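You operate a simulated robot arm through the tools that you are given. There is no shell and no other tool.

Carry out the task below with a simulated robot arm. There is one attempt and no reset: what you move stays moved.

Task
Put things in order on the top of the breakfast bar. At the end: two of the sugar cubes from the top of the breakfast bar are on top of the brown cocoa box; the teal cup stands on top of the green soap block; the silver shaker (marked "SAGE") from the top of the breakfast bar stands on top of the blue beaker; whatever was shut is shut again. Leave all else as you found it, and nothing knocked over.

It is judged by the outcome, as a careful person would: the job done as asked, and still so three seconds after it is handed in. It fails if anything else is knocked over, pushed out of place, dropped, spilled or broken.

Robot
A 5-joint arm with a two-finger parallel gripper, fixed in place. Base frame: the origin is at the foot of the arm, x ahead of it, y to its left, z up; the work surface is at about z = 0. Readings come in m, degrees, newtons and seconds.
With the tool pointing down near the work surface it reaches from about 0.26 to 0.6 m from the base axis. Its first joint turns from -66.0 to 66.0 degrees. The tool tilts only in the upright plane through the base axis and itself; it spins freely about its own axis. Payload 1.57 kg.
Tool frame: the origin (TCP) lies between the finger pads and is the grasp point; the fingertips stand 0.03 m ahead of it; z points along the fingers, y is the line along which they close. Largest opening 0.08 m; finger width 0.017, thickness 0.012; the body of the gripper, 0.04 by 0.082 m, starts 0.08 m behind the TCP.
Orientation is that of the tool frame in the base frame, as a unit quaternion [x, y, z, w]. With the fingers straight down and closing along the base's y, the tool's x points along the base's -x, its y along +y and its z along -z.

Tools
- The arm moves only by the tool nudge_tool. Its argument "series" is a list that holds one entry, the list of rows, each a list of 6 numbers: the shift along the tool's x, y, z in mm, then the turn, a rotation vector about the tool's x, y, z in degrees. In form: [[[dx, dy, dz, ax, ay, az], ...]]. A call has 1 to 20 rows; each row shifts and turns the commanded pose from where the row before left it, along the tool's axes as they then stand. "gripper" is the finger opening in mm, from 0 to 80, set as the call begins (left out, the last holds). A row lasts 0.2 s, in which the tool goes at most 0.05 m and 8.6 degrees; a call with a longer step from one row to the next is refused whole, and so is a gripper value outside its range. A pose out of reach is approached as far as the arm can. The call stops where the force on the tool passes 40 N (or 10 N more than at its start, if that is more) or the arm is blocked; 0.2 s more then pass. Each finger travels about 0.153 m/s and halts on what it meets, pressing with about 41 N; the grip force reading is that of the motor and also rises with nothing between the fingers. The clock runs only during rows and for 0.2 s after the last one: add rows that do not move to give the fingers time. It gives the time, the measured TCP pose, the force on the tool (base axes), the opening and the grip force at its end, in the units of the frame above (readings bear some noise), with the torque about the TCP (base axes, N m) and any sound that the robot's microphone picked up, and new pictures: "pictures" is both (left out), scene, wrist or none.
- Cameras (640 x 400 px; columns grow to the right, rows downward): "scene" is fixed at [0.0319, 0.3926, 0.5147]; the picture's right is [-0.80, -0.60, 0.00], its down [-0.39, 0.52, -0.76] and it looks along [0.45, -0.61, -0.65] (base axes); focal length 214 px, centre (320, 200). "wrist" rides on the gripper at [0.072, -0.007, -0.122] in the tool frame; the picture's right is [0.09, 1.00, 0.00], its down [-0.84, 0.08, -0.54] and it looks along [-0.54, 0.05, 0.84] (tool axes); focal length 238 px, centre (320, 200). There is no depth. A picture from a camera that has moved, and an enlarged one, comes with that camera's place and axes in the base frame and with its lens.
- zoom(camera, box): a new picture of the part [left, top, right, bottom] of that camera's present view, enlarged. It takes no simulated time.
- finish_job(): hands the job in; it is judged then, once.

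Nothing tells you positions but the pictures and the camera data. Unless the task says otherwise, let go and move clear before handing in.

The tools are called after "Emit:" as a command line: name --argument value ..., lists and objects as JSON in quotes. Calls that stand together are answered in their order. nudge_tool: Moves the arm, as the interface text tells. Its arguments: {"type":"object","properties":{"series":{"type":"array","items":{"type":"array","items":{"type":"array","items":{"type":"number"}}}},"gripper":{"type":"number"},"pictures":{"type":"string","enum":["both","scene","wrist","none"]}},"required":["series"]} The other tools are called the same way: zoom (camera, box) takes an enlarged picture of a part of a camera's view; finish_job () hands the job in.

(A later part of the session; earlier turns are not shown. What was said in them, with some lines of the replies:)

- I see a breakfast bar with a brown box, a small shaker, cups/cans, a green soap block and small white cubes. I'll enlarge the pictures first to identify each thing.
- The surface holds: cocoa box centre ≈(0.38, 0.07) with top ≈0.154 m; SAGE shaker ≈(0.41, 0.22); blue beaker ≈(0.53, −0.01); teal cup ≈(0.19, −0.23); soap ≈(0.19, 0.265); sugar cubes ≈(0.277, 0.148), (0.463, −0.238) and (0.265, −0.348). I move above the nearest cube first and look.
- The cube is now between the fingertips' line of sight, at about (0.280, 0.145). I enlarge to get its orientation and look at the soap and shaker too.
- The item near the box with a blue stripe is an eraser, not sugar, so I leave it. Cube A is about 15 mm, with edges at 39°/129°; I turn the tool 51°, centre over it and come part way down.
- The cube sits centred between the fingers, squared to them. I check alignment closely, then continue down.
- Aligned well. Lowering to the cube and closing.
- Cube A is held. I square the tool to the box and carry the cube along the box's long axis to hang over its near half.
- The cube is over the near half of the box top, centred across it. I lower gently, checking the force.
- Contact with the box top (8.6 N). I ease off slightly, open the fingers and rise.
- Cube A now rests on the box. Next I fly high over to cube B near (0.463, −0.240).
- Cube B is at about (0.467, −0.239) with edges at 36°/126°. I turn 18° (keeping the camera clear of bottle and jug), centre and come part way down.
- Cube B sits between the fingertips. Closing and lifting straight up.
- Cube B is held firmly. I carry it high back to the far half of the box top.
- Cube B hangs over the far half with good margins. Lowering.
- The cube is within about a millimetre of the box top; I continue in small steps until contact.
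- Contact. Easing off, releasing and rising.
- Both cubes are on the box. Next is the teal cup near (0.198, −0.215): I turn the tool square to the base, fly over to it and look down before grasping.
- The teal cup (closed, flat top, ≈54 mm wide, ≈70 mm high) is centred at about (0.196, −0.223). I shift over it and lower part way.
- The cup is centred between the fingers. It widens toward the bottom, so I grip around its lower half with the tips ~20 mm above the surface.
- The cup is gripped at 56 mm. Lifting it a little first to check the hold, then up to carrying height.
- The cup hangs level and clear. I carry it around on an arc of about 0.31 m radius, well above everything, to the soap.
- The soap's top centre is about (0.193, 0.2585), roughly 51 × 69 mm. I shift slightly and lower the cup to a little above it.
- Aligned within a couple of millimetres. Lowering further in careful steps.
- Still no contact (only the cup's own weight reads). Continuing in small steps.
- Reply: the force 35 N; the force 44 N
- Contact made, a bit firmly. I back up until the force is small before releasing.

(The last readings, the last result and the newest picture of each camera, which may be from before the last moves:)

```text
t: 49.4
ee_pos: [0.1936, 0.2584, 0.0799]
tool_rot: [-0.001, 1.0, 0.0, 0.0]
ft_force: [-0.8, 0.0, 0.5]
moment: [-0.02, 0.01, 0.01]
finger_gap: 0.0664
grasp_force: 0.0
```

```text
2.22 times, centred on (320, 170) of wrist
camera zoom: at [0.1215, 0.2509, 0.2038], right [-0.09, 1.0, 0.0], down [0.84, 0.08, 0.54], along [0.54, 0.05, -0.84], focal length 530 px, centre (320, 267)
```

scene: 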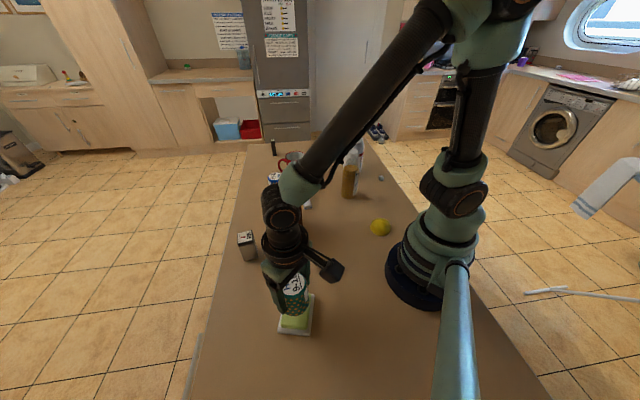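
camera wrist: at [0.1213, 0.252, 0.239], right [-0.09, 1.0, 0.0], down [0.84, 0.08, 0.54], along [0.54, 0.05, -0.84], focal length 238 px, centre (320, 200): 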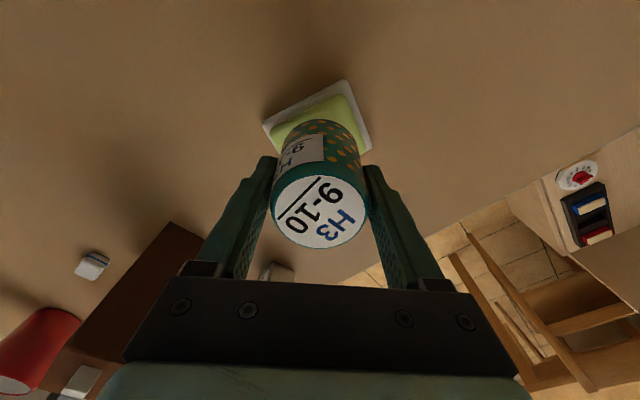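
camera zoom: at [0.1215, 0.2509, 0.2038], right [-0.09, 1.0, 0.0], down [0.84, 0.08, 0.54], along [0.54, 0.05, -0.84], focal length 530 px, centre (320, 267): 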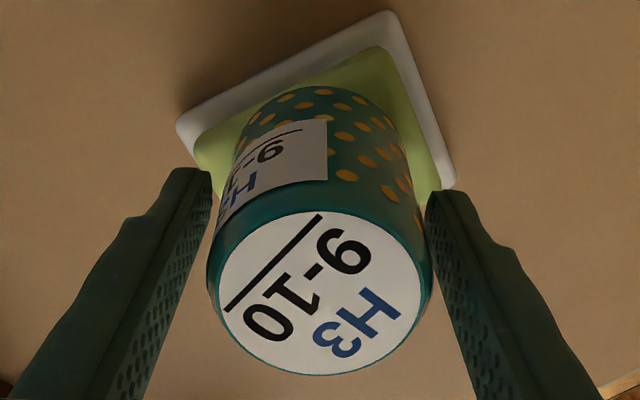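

The cup stands on the soap. Opening fully and rising straight up.

Emit:
nudge_tool --series '[[[0, 0, 0, 0, 0, 0], [0, 0, 0, 0, 0, 0]]]' --gripper 78 --pictures "none"

Emit:
nudge_tool --series '[[[0, 0, -15, 0, 0, 0], [0, 0, -30, 0, 0, 0], [0, 0, -40, 0, 0, 0], [0, 0, -40, 0, 0, 0], [0, 0, -30, 0, 0, 0], [0, 0, 0, 0, 0, 0]]]'

Emit:
zoom --camera "scene" --box '[240, 240, 360, 350]'

Emit:
zoom --camera "wrist" --box '[240, 40, 400, 200]'

```text
t: 50.0
ee_pos: [0.1924, 0.2574, 0.0821]
tool_rot: [0.0, 1.0, 0.0, 0.0]
ft_force: [-0.1, 0.2, -0.5]
moment: [-0.02, 0.0, 0.0]
finger_gap: 0.0781
grasp_force: 0.2
```

```text
t: 51.4
ee_pos: [0.1935, 0.259, 0.2365]
tool_rot: [-0.001, 1.0, -0.001, 0.0]
ft_force: [-0.8, -0.4, 0.8]
moment: [-0.01, -0.01, 0.0]
finger_gap: 0.078
grasp_force: 0.1
camera wrist: at [0.1226, 0.2517, 0.3596], right [-0.09, 1.0, 0.0], down [0.84, 0.08, 0.54], along [0.54, 0.05, -0.84], focal length 238 px, centre (320, 200)
```

scene: 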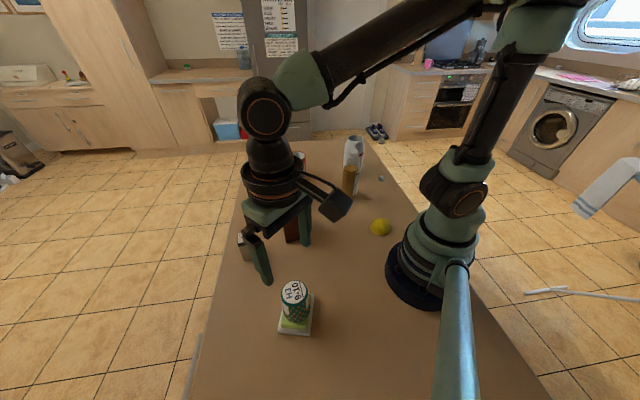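
wrist: 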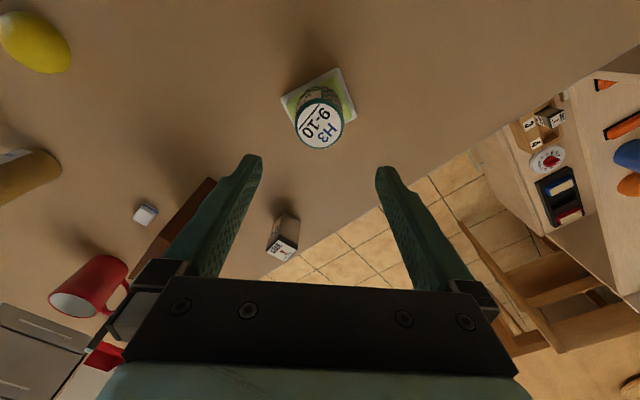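

```text
3.64 times, centred on (300, 295) of scene
camera zoom: at [0.0319, 0.3926, 0.5147], right [-0.8, -0.6, 0.0], down [-0.39, 0.52, -0.76], along [0.45, -0.61, -0.65], focal length 780 px, centre (393, -146)
```

zoom: 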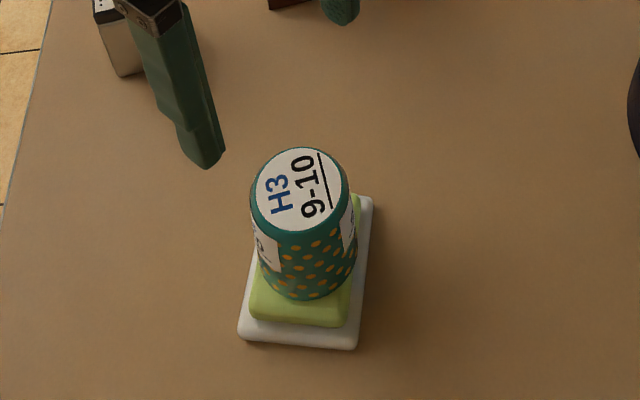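

```text
2.50 times, centred on (320, 120) of wrist
camera zoom: at [0.1226, 0.2517, 0.3596], right [-0.09, 1.0, 0.0], down [0.84, 0.08, 0.54], along [0.54, 0.05, -0.84], focal length 596 px, centre (320, 400)
```

zoom: 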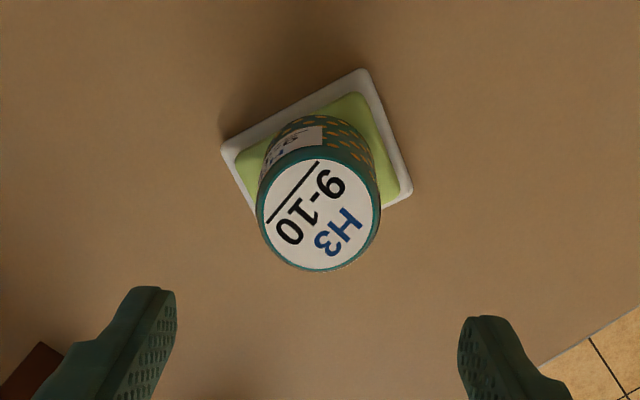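

The cup is centred on the soap and the dish hasn't moved. Next I move over the SAGE shaker at about (0.408, 0.217) and look at its orientation.

Emit:
nudge_tool --series '[[[-42.7, -8.4, 0, 0, 0, 0], [-42.7, -8.4, 0, 0, 0, 0], [-42.7, -8.4, 0, 0, 0, 0], [-42.7, -8.4, 0, 0, 0, 0], [-42.7, -8.4, 0, 0, 0, 0], [0, 0, 0, 0, 0, 0]]]'

Emit:
zoom --camera "wrist" --box '[250, 60, 390, 180]'

Emit:
zoom --camera "scene" --box '[200, 210, 300, 280]'

```text
t: 52.8
ee_pos: [0.4073, 0.2157, 0.2354]
tool_rot: [-0.001, 1.0, 0.0, 0.0]
ft_force: [-0.8, 0.6, -0.2]
moment: [0.0, -0.02, -0.02]
finger_gap: 0.078
grasp_force: 0.1
camera wrist: at [0.3365, 0.2091, 0.3584], right [-0.09, 1.0, 0.0], down [0.84, 0.08, 0.54], along [0.54, 0.05, -0.84], focal length 238 px, centre (320, 200)
```

scene: 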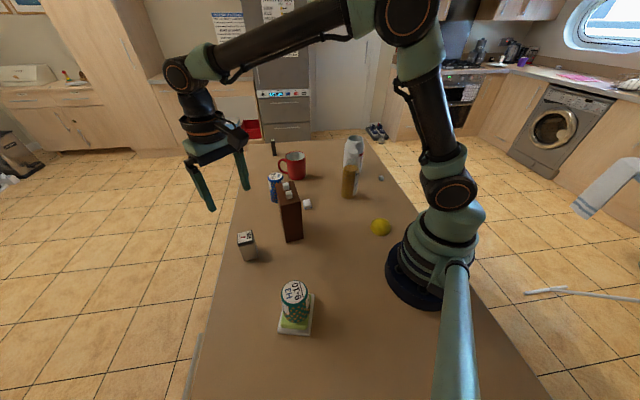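
wrist: 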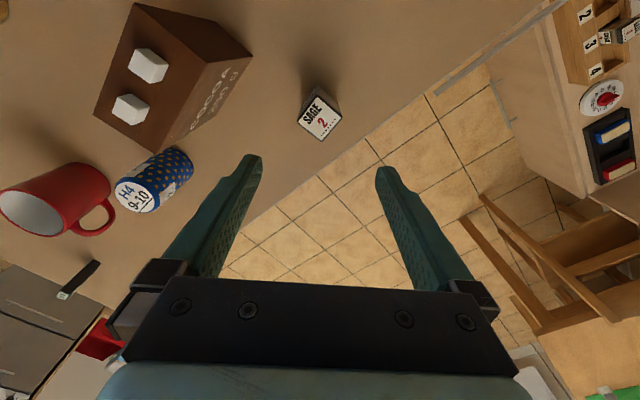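

```text
3.33 times, centred on (320, 120) of wrist
camera zoom: at [0.3365, 0.2091, 0.3584], right [-0.09, 1.0, 0.0], down [0.84, 0.08, 0.54], along [0.54, 0.05, -0.84], focal length 794 px, centre (320, 467)
```

zoom: 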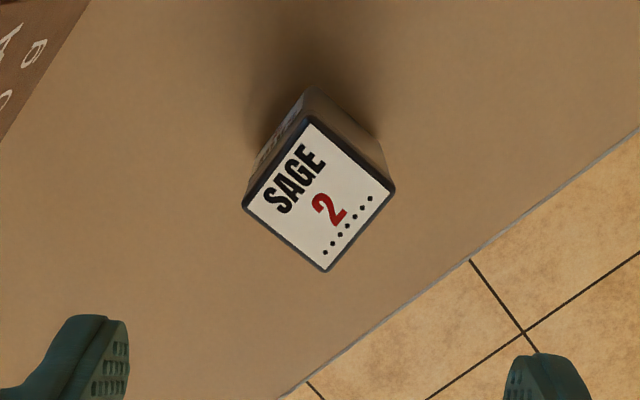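

```text
5.71 times, centred on (250, 245) of scene
camera zoom: at [0.0319, 0.3926, 0.5147], right [-0.8, -0.6, 0.0], down [-0.39, 0.52, -0.76], along [0.45, -0.61, -0.65], focal length 1226 px, centre (720, -57)
```

zoom: 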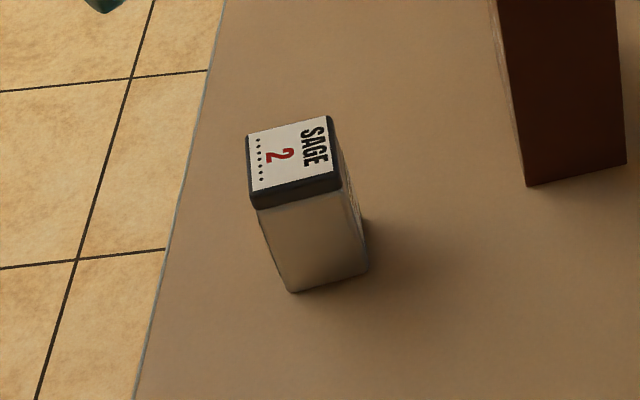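

The shaker is a 39 mm square about 70 mm tall at (0.408, 0.215), turned so its faces lie at 56.5°. I turn 33.5° to match and lower part way.

Emit:
nudge_tool --series '[[[-1, -1, 0, 0, 0, 8.4], [0, 0, 0, 0, 0, 8.4], [0, 0, 0, 0, 0, 8.4], [0, 0, 0, 0, 0, 8.3], [0, 0, 40, 0, 0, 0], [0, 0, 40, 0, 0, 0], [0, 0, 25, 0, 0, 0], [0, 0, 0, 0, 0, 0]]]' --gripper 66

Emit:
zoom --camera "wrist" --box '[230, 80, 410, 220]'

Emit:
zoom --camera "scene" --box '[200, 180, 300, 280]'

```text
t: 54.6
ee_pos: [0.4102, 0.2151, 0.1313]
tool_rot: [0.289, 0.957, -0.001, 0.0]
ft_force: [-0.3, 0.0, -0.5]
moment: [-0.02, -0.01, -0.03]
finger_gap: 0.0661
grasp_force: 0.0
camera wrist: at [0.3453, 0.2481, 0.2531], right [0.47, 0.88, 0.0], down [0.74, -0.4, 0.54], along [0.48, -0.26, -0.84], focal length 238 px, centre (320, 200)
```

scene: 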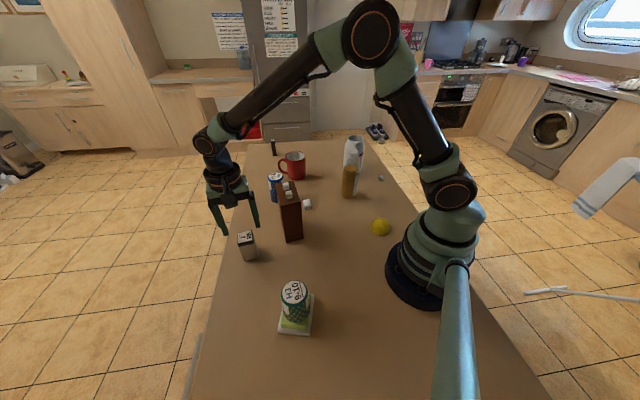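
wrist: 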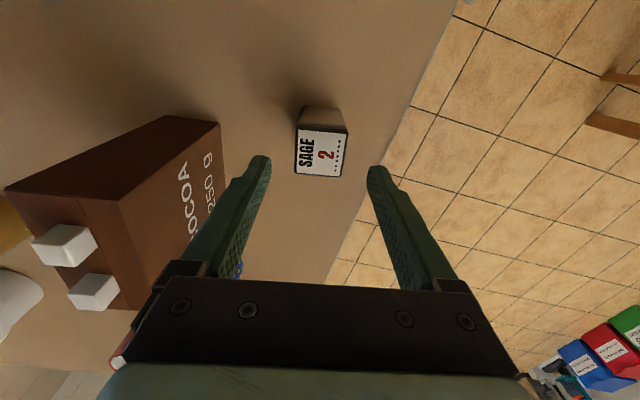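

```text
2.86 times, centred on (320, 150) of wrist
camera zoom: at [0.3453, 0.2481, 0.2531], right [0.47, 0.88, 0.0], down [0.74, -0.4, 0.54], along [0.48, -0.26, -0.84], focal length 681 px, centre (320, 343)
```

zoom: 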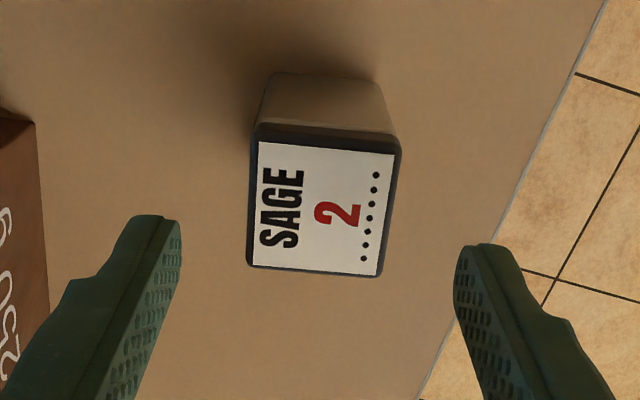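

```text
4.00 times, centred on (250, 230) of scene
camera zoom: at [0.0319, 0.3926, 0.5147], right [-0.8, -0.6, 0.0], down [-0.39, 0.52, -0.76], along [0.45, -0.61, -0.65], focal length 858 px, centre (600, 80)
```

zoom: 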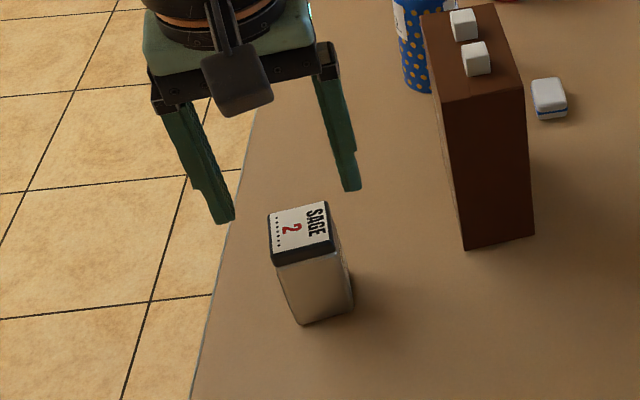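

Perfectly squared up. Lowering around the shaker and closing.

Emit:
nudge_tool --series '[[[0, 0, 30, 0, 0, 0], [0, 0, 30, 0, 0, 0], [0, 0, 19, 0, 0, 0], [0, 0, 0, 0, 0, 0]]]' --pictures "none"

Emit:
zoom --camera "scene" --box '[200, 180, 300, 280]'

Emit:
zoom --camera "wrist" --box '[200, 80, 440, 280]'

```text
t: 55.6
ee_pos: [0.408, 0.2143, 0.0508]
tool_rot: [0.288, 0.958, 0.001, 0.001]
ft_force: [0.5, -0.1, 0.1]
moment: [0.0, -0.01, 0.0]
finger_gap: 0.066
grasp_force: 0.1
```

```text
4.00 times, centred on (250, 230) of scene
camera zoom: at [0.0319, 0.3926, 0.5147], right [-0.8, -0.6, 0.0], down [-0.39, 0.52, -0.76], along [0.45, -0.61, -0.65], focal length 858 px, centre (600, 80)
```

zoom: 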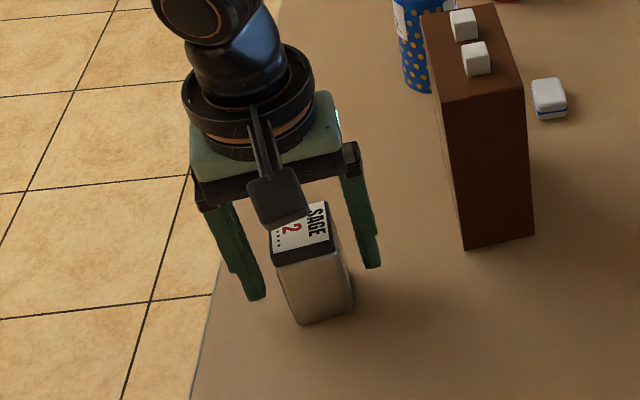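

```text
2.00 times, centred on (320, 180) of wrist
camera zoom: at [0.3453, 0.2488, 0.1739], right [0.47, 0.88, 0.0], down [0.74, -0.4, 0.54], along [0.48, -0.26, -0.84], focal length 477 px, centre (320, 240)
```

zoom: 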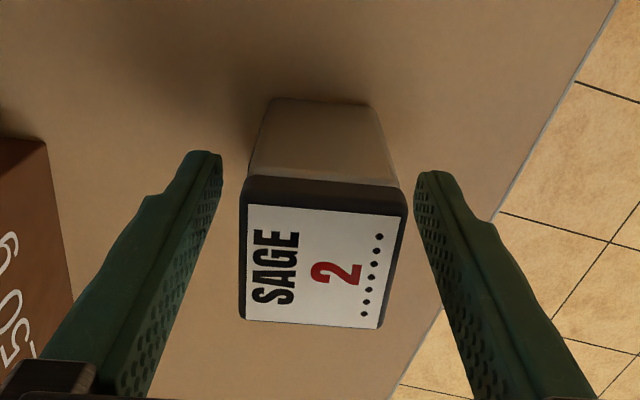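

Emit:
nudge_tool --series '[[[0, 0, 0, 0, 0, 0], [0, 0, 0, 0, 0, 0], [0, 0, 0, 0, 0, 0]]]' --gripper 34 --pictures "none"

Emit:
nudge_tool --series '[[[0, 0, -8, 0, 0, 0], [0, 0, -15, 0, 0, 0], [0, 0, 0, 0, 0, 0]]]'

Emit:
zoom --camera "scene" --box '[200, 180, 300, 280]'

Emit:
zoom --camera "wrist" --box '[200, 80, 440, 280]'

```text
t: 56.4
ee_pos: [0.4075, 0.2158, 0.0508]
tool_rot: [0.289, 0.957, 0.0, -0.001]
ft_force: [-0.1, -0.2, 0.3]
moment: [0.01, -0.02, -0.01]
finger_gap: 0.0395
grasp_force: 40.8
```

```text
t: 57.2
ee_pos: [0.4088, 0.215, 0.0749]
tool_rot: [0.288, 0.958, 0.0, 0.0]
ft_force: [-0.5, -0.4, -1.9]
moment: [0.03, 0.0, 0.0]
finger_gap: 0.0392
grasp_force: 40.8
camera wrist: at [0.3452, 0.2488, 0.198], right [0.47, 0.88, 0.0], down [0.74, -0.4, 0.54], along [0.48, -0.26, -0.84], focal length 238 px, centre (320, 200)
```

scene: 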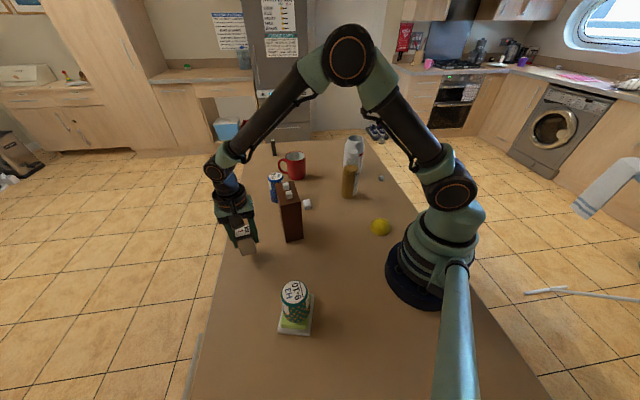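
wrist: 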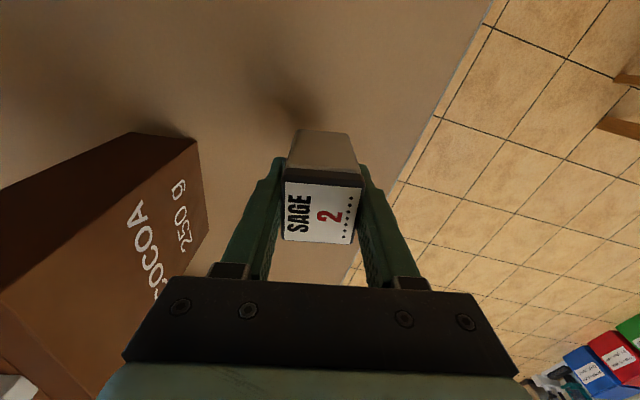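

```text
4.00 times, centred on (250, 230) of scene
camera zoom: at [0.0319, 0.3926, 0.5147], right [-0.8, -0.6, 0.0], down [-0.39, 0.52, -0.76], along [0.45, -0.61, -0.65], focal length 858 px, centre (600, 80)
```

zoom: 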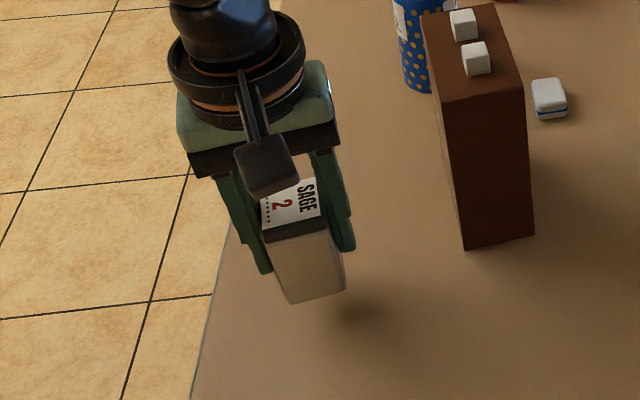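

```text
2.00 times, centred on (320, 180) of wrist
camera zoom: at [0.3452, 0.2488, 0.198], right [0.47, 0.88, 0.0], down [0.74, -0.4, 0.54], along [0.48, -0.26, -0.84], focal length 477 px, centre (320, 240)
```

zoom: 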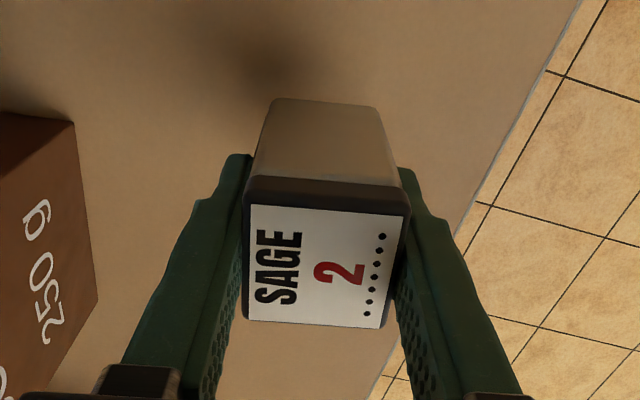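

The shaker is held firmly and level. I raise it and move to a spot from which the wrist camera sees the blue beaker past the shaker.

Emit:
nudge_tool --series '[[[0, 0, -40, 0, 0, 0], [0, 0, -40, 0, 0, 0], [0, 0, -40, 0, 0, 0], [0, 0, -40, 0, 0, 0], [0, 0, -36, 0, 0, 0], [-30, -2, 0, 0, 0, 0], [-30, -2, 0, 0, 0, 0], [-30.4, -2.1, 0, 0, 0, 0], [0, 0, 0, 0, 0, 0]]]'

Emit:
zoom --camera "wrist" --box '[150, 120, 310, 260]'

Emit:
zoom --camera "scene" --box '[250, 150, 330, 220]'

```text
t: 59.2
ee_pos: [0.4799, 0.1596, 0.2706]
tool_rot: [0.288, 0.958, 0.0, 0.0]
ft_force: [-0.3, 0.8, -1.3]
moment: [0.02, 0.01, 0.0]
finger_gap: 0.039
grasp_force: 40.7
camera wrist: at [0.4168, 0.1939, 0.3941], right [0.47, 0.88, 0.0], down [0.74, -0.4, 0.54], along [0.48, -0.26, -0.84], focal length 238 px, centre (320, 200)
```

scene: 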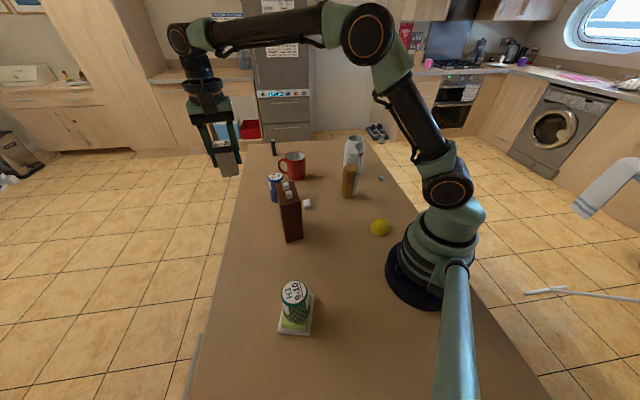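
wrist: 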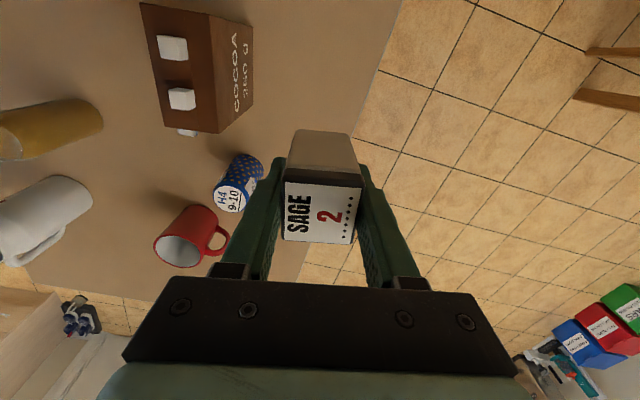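

```text
2.86 times, centred on (230, 190) of wrist
camera zoom: at [0.4168, 0.1939, 0.3941], right [0.47, 0.88, 0.0], down [0.74, -0.4, 0.54], along [0.48, -0.26, -0.84], focal length 681 px, centre (577, 229)
```

zoom: 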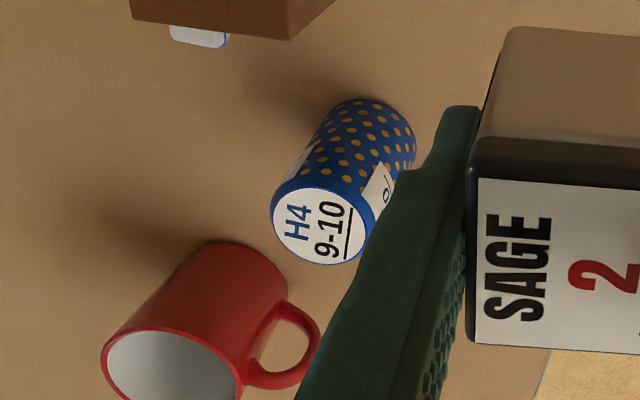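

```text
5.71 times, centred on (290, 185) of scene
camera zoom: at [0.0319, 0.3926, 0.5147], right [-0.8, -0.6, 0.0], down [-0.39, 0.52, -0.76], along [0.45, -0.61, -0.65], focal length 1226 px, centre (491, 286)
```

zoom: 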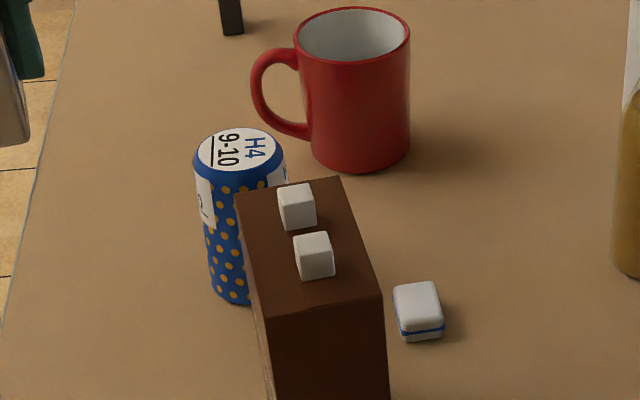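

The blue beaker (closed flat top) is at about (0.525, −0.017), top ≈0.09 m. I carry the shaker over it, staying well above, and look.

Emit:
nudge_tool --series '[[[-33.75, -30.65, 0, 0, 0, 0], [-33.75, -30.65, 0, 0, 0, 0], [-33.75, -30.65, 0, 0, 0, 0], [-33.75, -30.65, 0, 0, 0, 0], [0, 0, 30, 0, 0, 0], [0, 0, 35, 0, 0, 0], [0, 0, 0, 0, 0, 0]]]'

Emit:
zoom --camera "wrist" --box '[220, 60, 420, 220]'

Emit:
zoom --camera "scene" --box '[240, 130, 330, 220]'

```text
t: 60.8
ee_pos: [0.5238, -0.0164, 0.2071]
tool_rot: [0.288, 0.958, 0.0, 0.001]
ft_force: [-0.1, 0.7, -1.5]
moment: [0.02, 0.03, 0.0]
finger_gap: 0.0395
grasp_force: 41.3
camera wrist: at [0.4616, 0.0174, 0.3286], right [0.47, 0.88, 0.0], down [0.74, -0.4, 0.54], along [0.48, -0.26, -0.84], focal length 238 px, centre (320, 200)
```

scene: 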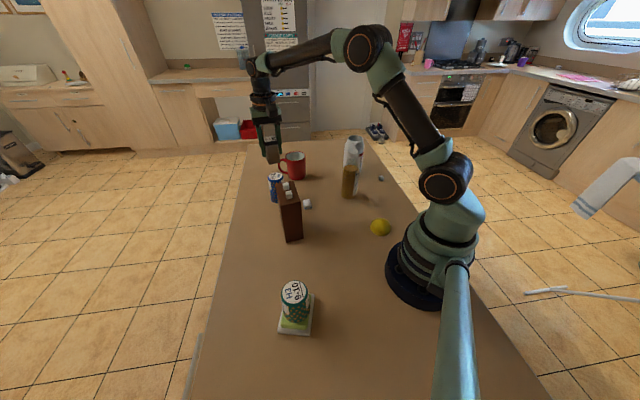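
wrist: 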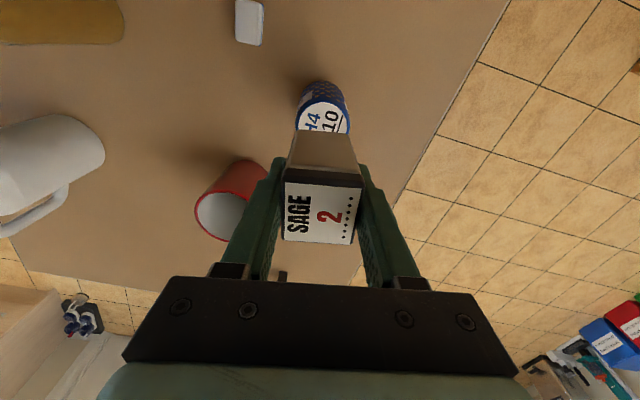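

```text
2.50 times, centred on (320, 140) of wrist
camera zoom: at [0.4616, 0.0174, 0.3286], right [0.47, 0.88, 0.0], down [0.74, -0.4, 0.54], along [0.48, -0.26, -0.84], focal length 596 px, centre (320, 350)
```

zoom: 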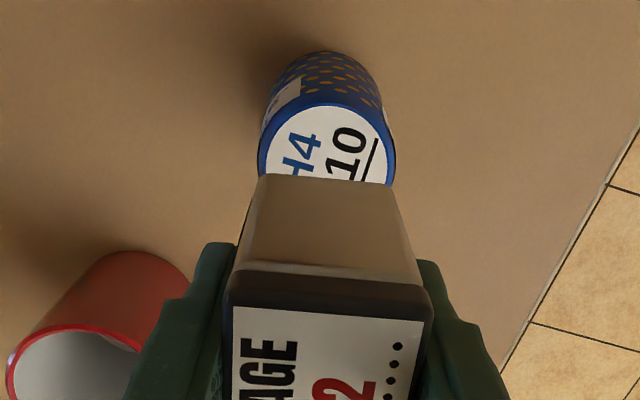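

```text
4.44 times, centred on (285, 175) of scene
camera zoom: at [0.0319, 0.3926, 0.5147], right [-0.8, -0.6, 0.0], down [-0.39, 0.52, -0.76], along [0.45, -0.61, -0.65], focal length 953 px, centre (476, 311)
```

zoom: 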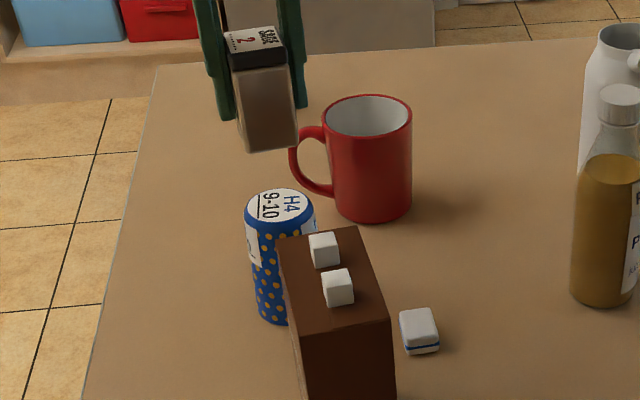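

The shaker hangs nearly over the beaker. A small correction, then lower to about 15 mm above it and check again.

Emit:
nudge_tool --series '[[[2, 1, 25, 0, 0, 0], [0, 0, 20, 0, 0, 0], [0, 0, 0, 0, 0, 0]]]'

Emit:
zoom --camera "wrist" --box '[240, 70, 400, 200]'

Emit:
zoom --camera "scene" --box '[250, 140, 310, 210]'

```text
t: 61.6
ee_pos: [0.5236, -0.0143, 0.1601]
tool_rot: [0.289, 0.957, -0.001, 0.0]
ft_force: [0.0, 1.0, -1.1]
moment: [0.03, 0.01, 0.01]
finger_gap: 0.0394
grasp_force: 40.7
camera wrist: at [0.4604, 0.0193, 0.283], right [0.47, 0.88, 0.0], down [0.74, -0.4, 0.54], along [0.48, -0.26, -0.84], focal length 238 px, centre (320, 200)
```

scene: 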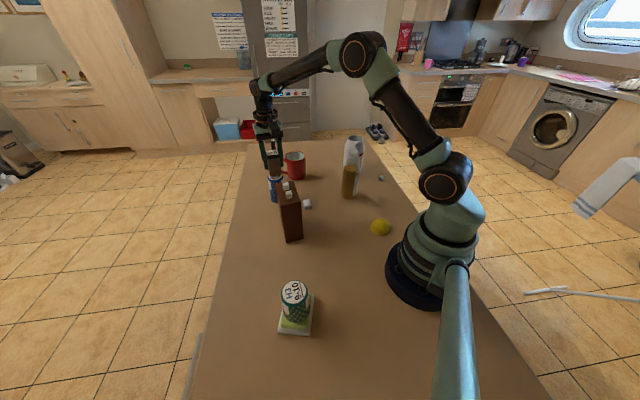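
wrist: 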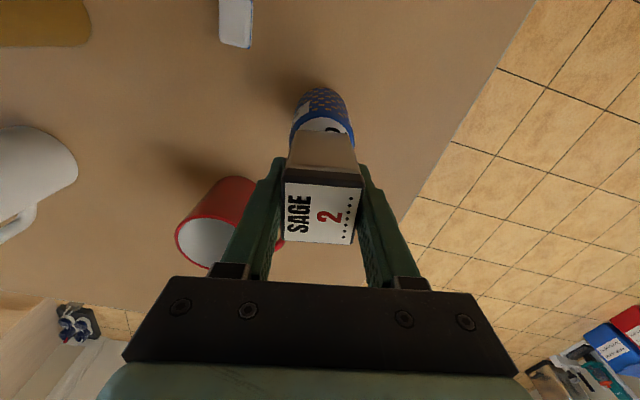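

```text
3.08 times, centred on (320, 135) of wrist
camera zoom: at [0.4604, 0.0193, 0.283], right [0.47, 0.88, 0.0], down [0.74, -0.4, 0.54], along [0.48, -0.26, -0.84], focal length 733 px, centre (320, 400)
```

zoom: 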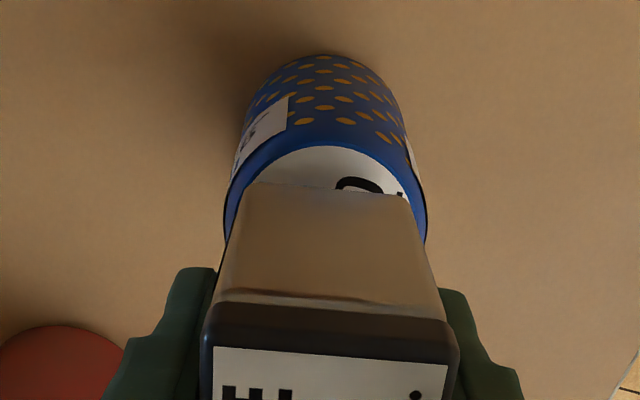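

```text
5.71 times, centred on (280, 175) of scene
camera zoom: at [0.0319, 0.3926, 0.5147], right [-0.8, -0.6, 0.0], down [-0.39, 0.52, -0.76], along [0.45, -0.61, -0.65], focal length 1226 px, centre (549, 343)
```

zoom: 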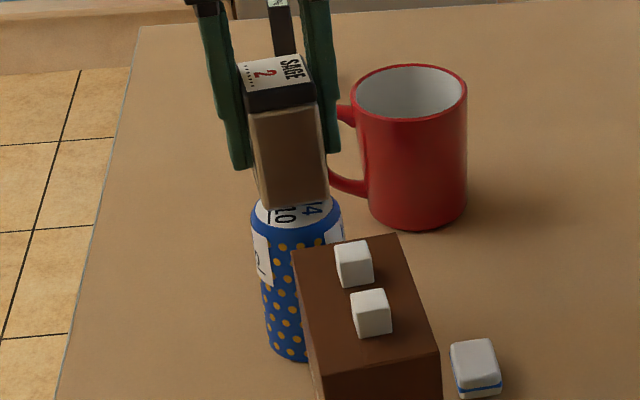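

Aligned within about a millimetre. Lowering in small steps and watching the force.

Emit:
nudge_tool --series '[[[0, 0, 8, 0, 0, 0], [0, 0, 5, 0, 0, 0], [0, 0, 0, 0, 0, 0]]]' --pictures "none"

Emit:
zoom --camera "scene" --box '[250, 140, 310, 210]'

```text
t: 62.4
ee_pos: [0.5259, -0.0138, 0.1514]
tool_rot: [0.288, 0.958, 0.001, 0.004]
ft_force: [-7.8, -1.2, 32.3]
moment: [-0.06, 0.8, 0.03]
finger_gap: 0.0395
grasp_force: 40.8
```

```text
5.71 times, centred on (280, 175) of scene
camera zoom: at [0.0317, 0.3926, 0.5147], right [-0.8, -0.6, 0.0], down [-0.39, 0.52, -0.76], along [0.45, -0.61, -0.65], focal length 1226 px, centre (549, 343)
```

zoom: 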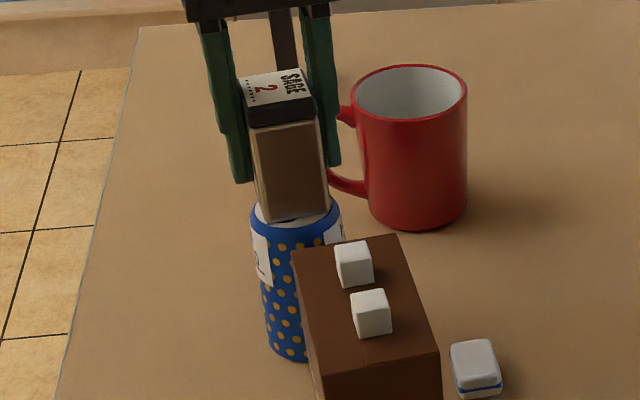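

Contact came earlier than expected (beaker top ≈0.10). I back up to relieve the force.

Emit:
nudge_tool --series '[[[0, 0, -2, 0, 0, 0], [0, 0, 0, 0, 0, 0]]]' --pictures "none"

```text
t: 63.0
ee_pos: [0.5228, -0.0148, 0.1503]
tool_rot: [0.289, 0.957, 0.001, 0.001]
ft_force: [0.5, -2.1, 20.3]
moment: [-0.24, 0.0, 0.02]
finger_gap: 0.0393
grasp_force: 41.6
```

Emit:
nudge_tool --series '[[[0, 0, -1.5, 0, 0, 0], [0, 0, 0, 0, 0, 0]]]' --pictures "none"

Emit:
zoom --camera "scene" --box '[250, 140, 310, 210]'

Emit:
zoom --camera "wrist" --box '[240, 70, 400, 200]'

```text
t: 63.6
ee_pos: [0.5252, -0.0131, 0.1509]
tool_rot: [0.288, 0.958, 0.001, -0.001]
ft_force: [3.5, 0.1, 8.3]
moment: [-0.06, -0.28, 0.01]
finger_gap: 0.0393
grasp_force: 40.6
```

```text
5.71 times, centred on (280, 175) of scene
camera zoom: at [0.0318, 0.3926, 0.5147], right [-0.8, -0.6, 0.0], down [-0.39, 0.52, -0.76], along [0.45, -0.61, -0.65], focal length 1226 px, centre (549, 343)
```

zoom: 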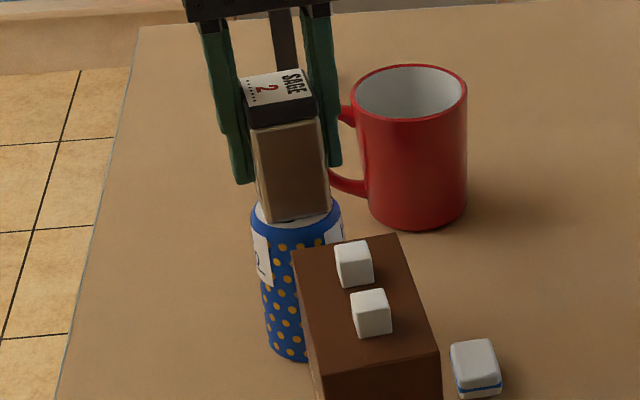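

```text
3.08 times, centred on (320, 135) of wrist
camera zoom: at [0.4606, 0.0195, 0.2737], right [0.47, 0.88, 0.0], down [0.74, -0.4, 0.54], along [0.48, -0.26, -0.84], focal length 733 px, centre (320, 400)
```

zoom: 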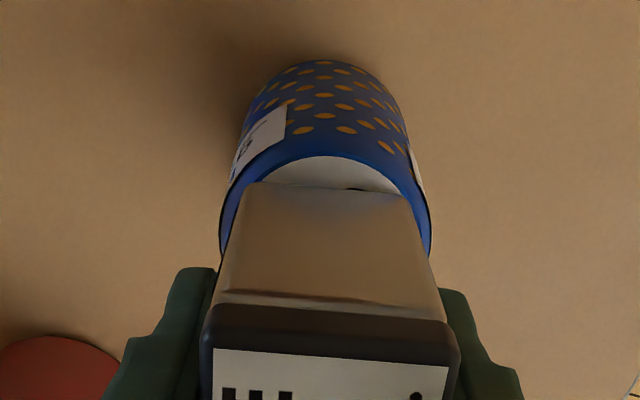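

Emit:
nudge_tool --series '[[[0, 0, -0.8, 0, 0, 0], [0, 0, 0, 0, 0, 0]]]' --pictures "none"

```text
t: 64.2
ee_pos: [0.5221, -0.0151, 0.1506]
tool_rot: [0.289, 0.957, -0.001, -0.002]
ft_force: [0.3, -0.9, -1.2]
moment: [-0.01, 0.03, -0.02]
finger_gap: 0.0393
grasp_force: 40.7
```

Emit:
nudge_tool --series '[[[0, 0, 0.4, 0, 0, 0], [0, 0, 0, 0, 0, 0]]]' --pictures "none"

Emit:
nudge_tool --series '[[[0, 0, 0, 0, 0, 0], [0, 0, 0, 0, 0, 0]]]' --gripper 50

Emit:
zoom --camera "scene" --box '[250, 140, 310, 210]'

Emit:
zoom --camera "wrist" --box '[220, 70, 420, 260]'

```text
t: 64.8
ee_pos: [0.5238, -0.0145, 0.1519]
tool_rot: [0.288, 0.958, 0.0, 0.0]
ft_force: [0.3, 1.0, 0.3]
moment: [0.02, -0.01, -0.01]
finger_gap: 0.0393
grasp_force: 41.2
```

```text
t: 65.4
ee_pos: [0.5224, -0.0141, 0.1523]
tool_rot: [0.289, 0.957, 0.0, 0.0]
ft_force: [0.5, -0.2, 0.5]
moment: [-0.01, 0.0, 0.01]
finger_gap: 0.05
grasp_force: 0.2
camera wrist: at [0.4607, 0.0192, 0.2748], right [0.47, 0.88, 0.0], down [0.74, -0.4, 0.54], along [0.48, -0.26, -0.84], focal length 238 px, centre (320, 200)
```

scene: 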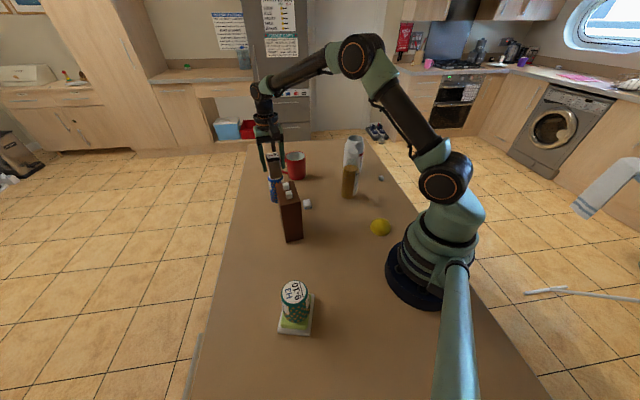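
wrist: 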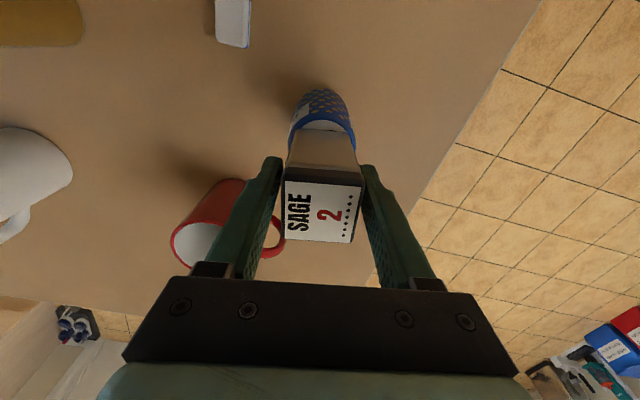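

```text
5.71 times, centred on (280, 175) of scene
camera zoom: at [0.0319, 0.3926, 0.5147], right [-0.8, -0.6, 0.0], down [-0.39, 0.52, -0.76], along [0.45, -0.61, -0.65], focal length 1226 px, centre (549, 343)
```

zoom: 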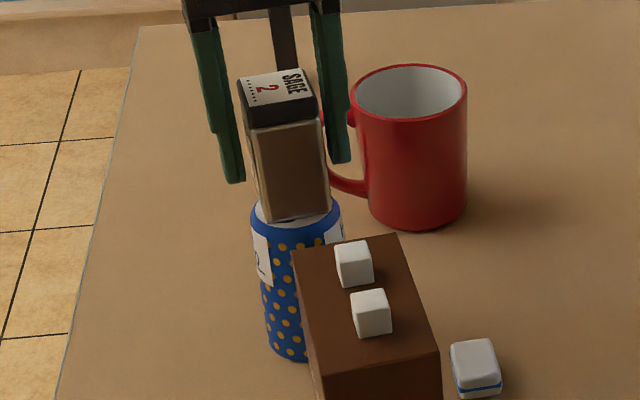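

```text
2.11 times, centred on (320, 165) of wrist
camera zoom: at [0.4607, 0.0192, 0.2748], right [0.47, 0.88, 0.0], down [0.74, -0.4, 0.54], along [0.48, -0.26, -0.84], focal length 502 px, centre (320, 274)
```

zoom: 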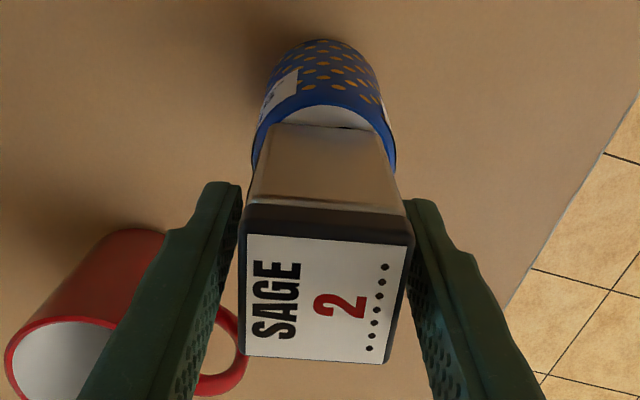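

The shaker stands level on the beaker. Opening a bit further and rising straight up.

Emit:
nudge_tool --series '[[[0, 0, 0, 0, 0, 0], [0, 0, 0, 0, 0, 0]]]' --gripper 62 --pictures "none"

Emit:
nudge_tool --series '[[[0, 0, -15, 0, 0, 0], [0, 0, -25, 0, 0, 0], [0, 0, -30, 0, 0, 0], [0, 0, -30, 0, 0, 0], [0, 0, -20, 0, 0, 0], [0, 0, 0, 0, 0, 0]]]'

Emit:
zoom --camera "scene" --box '[240, 130, 330, 220]'

Emit:
zoom --camera "wrist" --box '[220, 40, 420, 200]'

```text
t: 66.0
ee_pos: [0.5231, -0.0145, 0.1511]
tool_rot: [0.288, 0.958, 0.0, 0.0]
ft_force: [-0.3, 0.0, -0.1]
moment: [-0.01, -0.02, 0.03]
finger_gap: 0.062
grasp_force: 0.1
```

```text
t: 67.4
ee_pos: [0.5237, -0.0142, 0.2726]
tool_rot: [0.288, 0.958, 0.0, 0.0]
ft_force: [0.3, -0.6, 0.0]
moment: [-0.04, -0.03, -0.02]
finger_gap: 0.0621
grasp_force: 0.0
camera wrist: at [0.4608, 0.0189, 0.3951], right [0.47, 0.88, 0.0], down [0.74, -0.4, 0.54], along [0.48, -0.26, -0.84], focal length 238 px, centre (320, 200)
```

scene: 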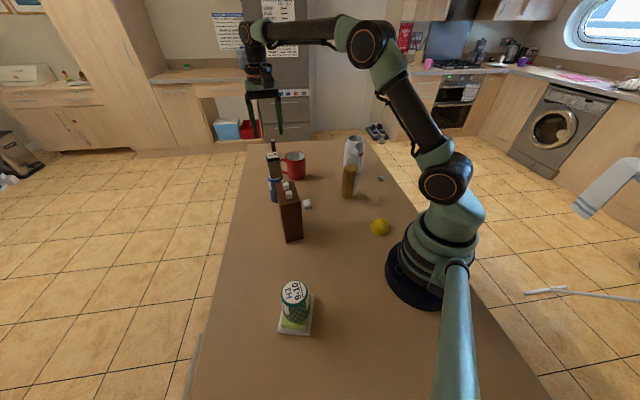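
wrist: 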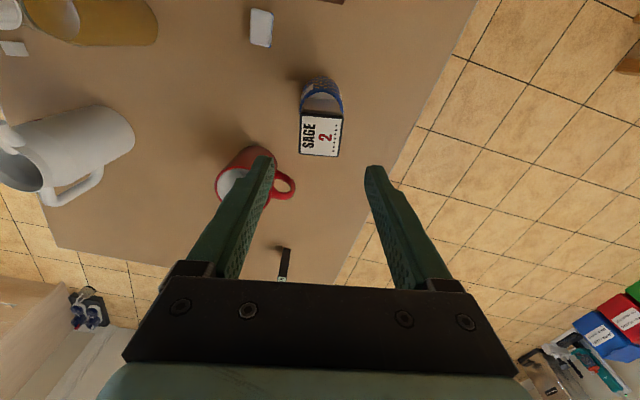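

```text
4.44 times, centred on (285, 175) of scene
camera zoom: at [0.0319, 0.3926, 0.5147], right [-0.8, -0.6, 0.0], down [-0.39, 0.52, -0.76], along [0.45, -0.61, -0.65], focal length 953 px, centre (476, 311)
```

zoom: 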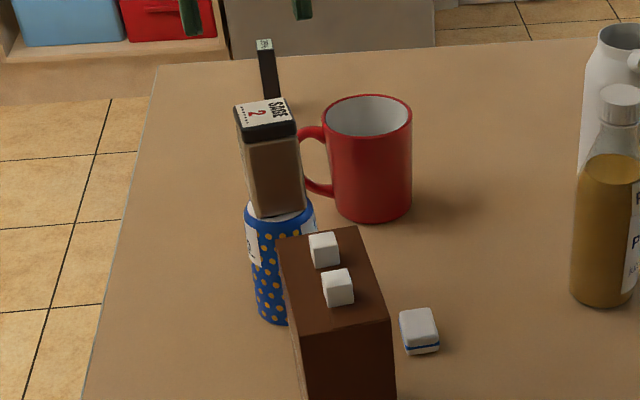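

```text
2.50 times, centred on (320, 120) of wrist
camera zoom: at [0.4608, 0.0189, 0.3951], right [0.47, 0.88, 0.0], down [0.74, -0.4, 0.54], along [0.48, -0.26, -0.84], focal length 596 px, centre (320, 400)
```

zoom: 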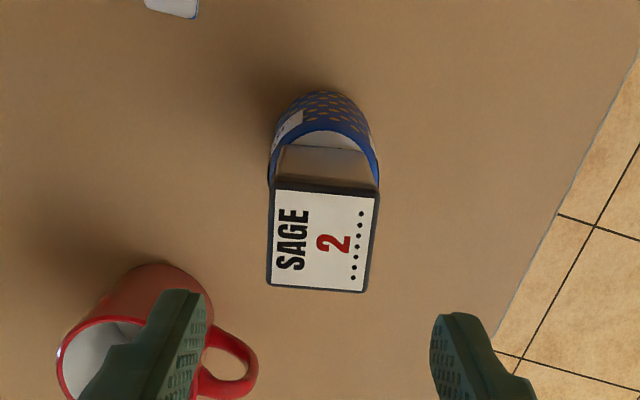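

Everything looks placed. I move the arm up and clear, then check the whole scene one last time.

Emit:
nudge_tool --series '[[[0, 0, -35, 0, 0, 0], [0, 0, -35, 0, 0, 0], [0, 0, -30, 0, 0, 0], [41.4, 3.75, 0, 0, 0, 0], [41.4, 3.75, 0, 0, 0, 0], [41.4, 3.75, 0, 0, 0, 0], [41.4, 3.75, 0, 0, 0, 0], [0, 0, 0, 0, 0, 0], [0, 0, 0, 0, 0, 0], [0, 0, 0, 0, 0, 0], [0, 0, 0, 0, 0, 0], [0, 0, 0, 0, 0, 0]]]'

Emit:
zoom --camera "scene" --box '[220, 120, 420, 245]'

Emit:
zoom --camera "scene" --box '[210, 215, 410, 340]'

Emit:
zoom --camera "wrist" --box '[160, 0, 480, 200]'

```text
t: 70.0
ee_pos: [0.3935, 0.0896, 0.3699]
tool_rot: [0.288, 0.958, -0.001, -0.001]
ft_force: [0.5, 0.2, -0.9]
moment: [0.03, -0.03, 0.01]
finger_gap: 0.062
grasp_force: 0.1
out of reach, approached as far as the arm can: row 3
camera wrist: at [0.3293, 0.1232, 0.4927], right [0.47, 0.88, 0.0], down [0.74, -0.4, 0.54], along [0.48, -0.26, -0.84], focal length 238 px, centre (320, 200)
```

scene: 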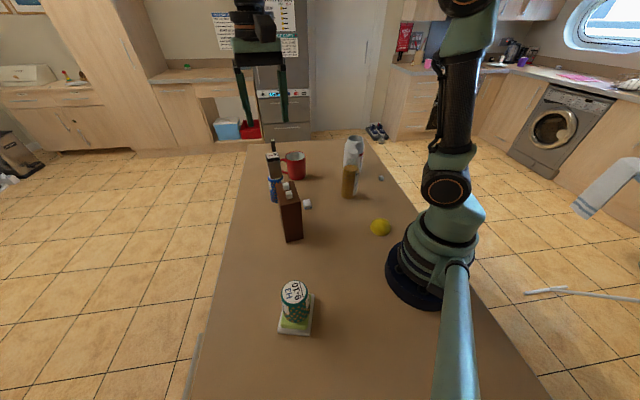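
wrist: 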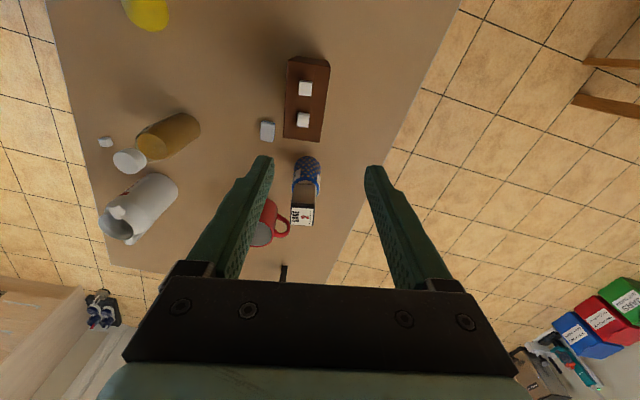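

```text
3.20 times, centred on (320, 182) of scene
camera zoom: at [0.0319, 0.3926, 0.5147], right [-0.8, -0.6, 0.0], down [-0.39, 0.52, -0.76], along [0.45, -0.61, -0.65], focal length 686 px, centre (320, 256)
```

zoom: 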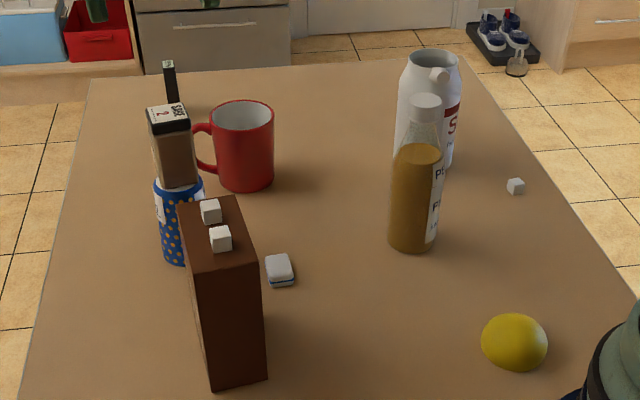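

```text
3.20 times, centred on (310, 278) of scene
camera zoom: at [0.0319, 0.3926, 0.5147], right [-0.8, -0.6, 0.0], down [-0.39, 0.52, -0.76], along [0.45, -0.61, -0.65], focal length 686 px, centre (352, -48)
```

zoom: 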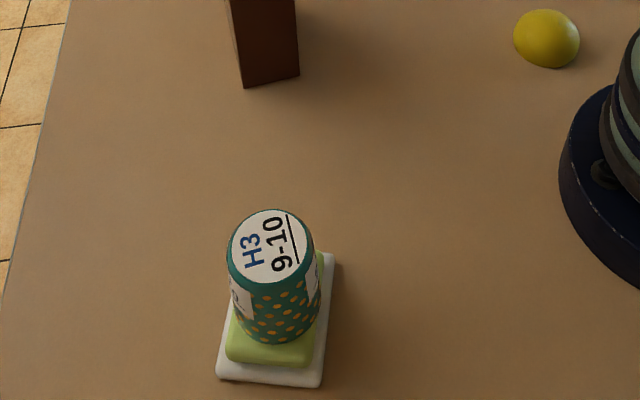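

```text
2.00 times, centred on (320, 100) of wrist
camera zoom: at [0.3293, 0.1232, 0.4927], right [0.47, 0.88, 0.0], down [0.74, -0.4, 0.54], along [0.48, -0.26, -0.84], focal length 477 px, centre (320, 400)
```

zoom: 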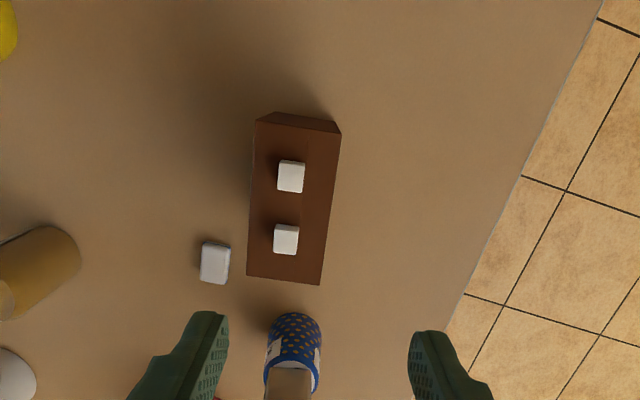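

The two sugar cubes sit on the cocoa box, the teal cup stands on the soap and the SAGE shaker stands on the blue beaker. Everything else is where it was, nothing had to be opened, and the arm is clear, so I hand the job in.

Emit:
finish_job

```text
The job is handed in.
```

I've handed the job in. The last pictures, taken just before, show everything placed as you asked:

- **Sugar cubes:** two of the three from the bar top are on the brown cocoa box. The third stays where it was.
- **Teal cup:** it stands centred on the green soap block, and the soap dish hasn't moved.
- **SAGE shaker:** it stands level on the blue beaker, about 3 mm off centre.
- **Everything else:** nothing was knocked over, and the other items look where they were at the start. I opened nothing, so there was nothing to shut again.

Setting the cup and the shaker down, I pressed harder than I meant to, at about 42 N and 32 N. I eased off before letting go each time, and nothing looked shifted or damaged. The arm is clear of the bar top, and the fingers are open and empty.
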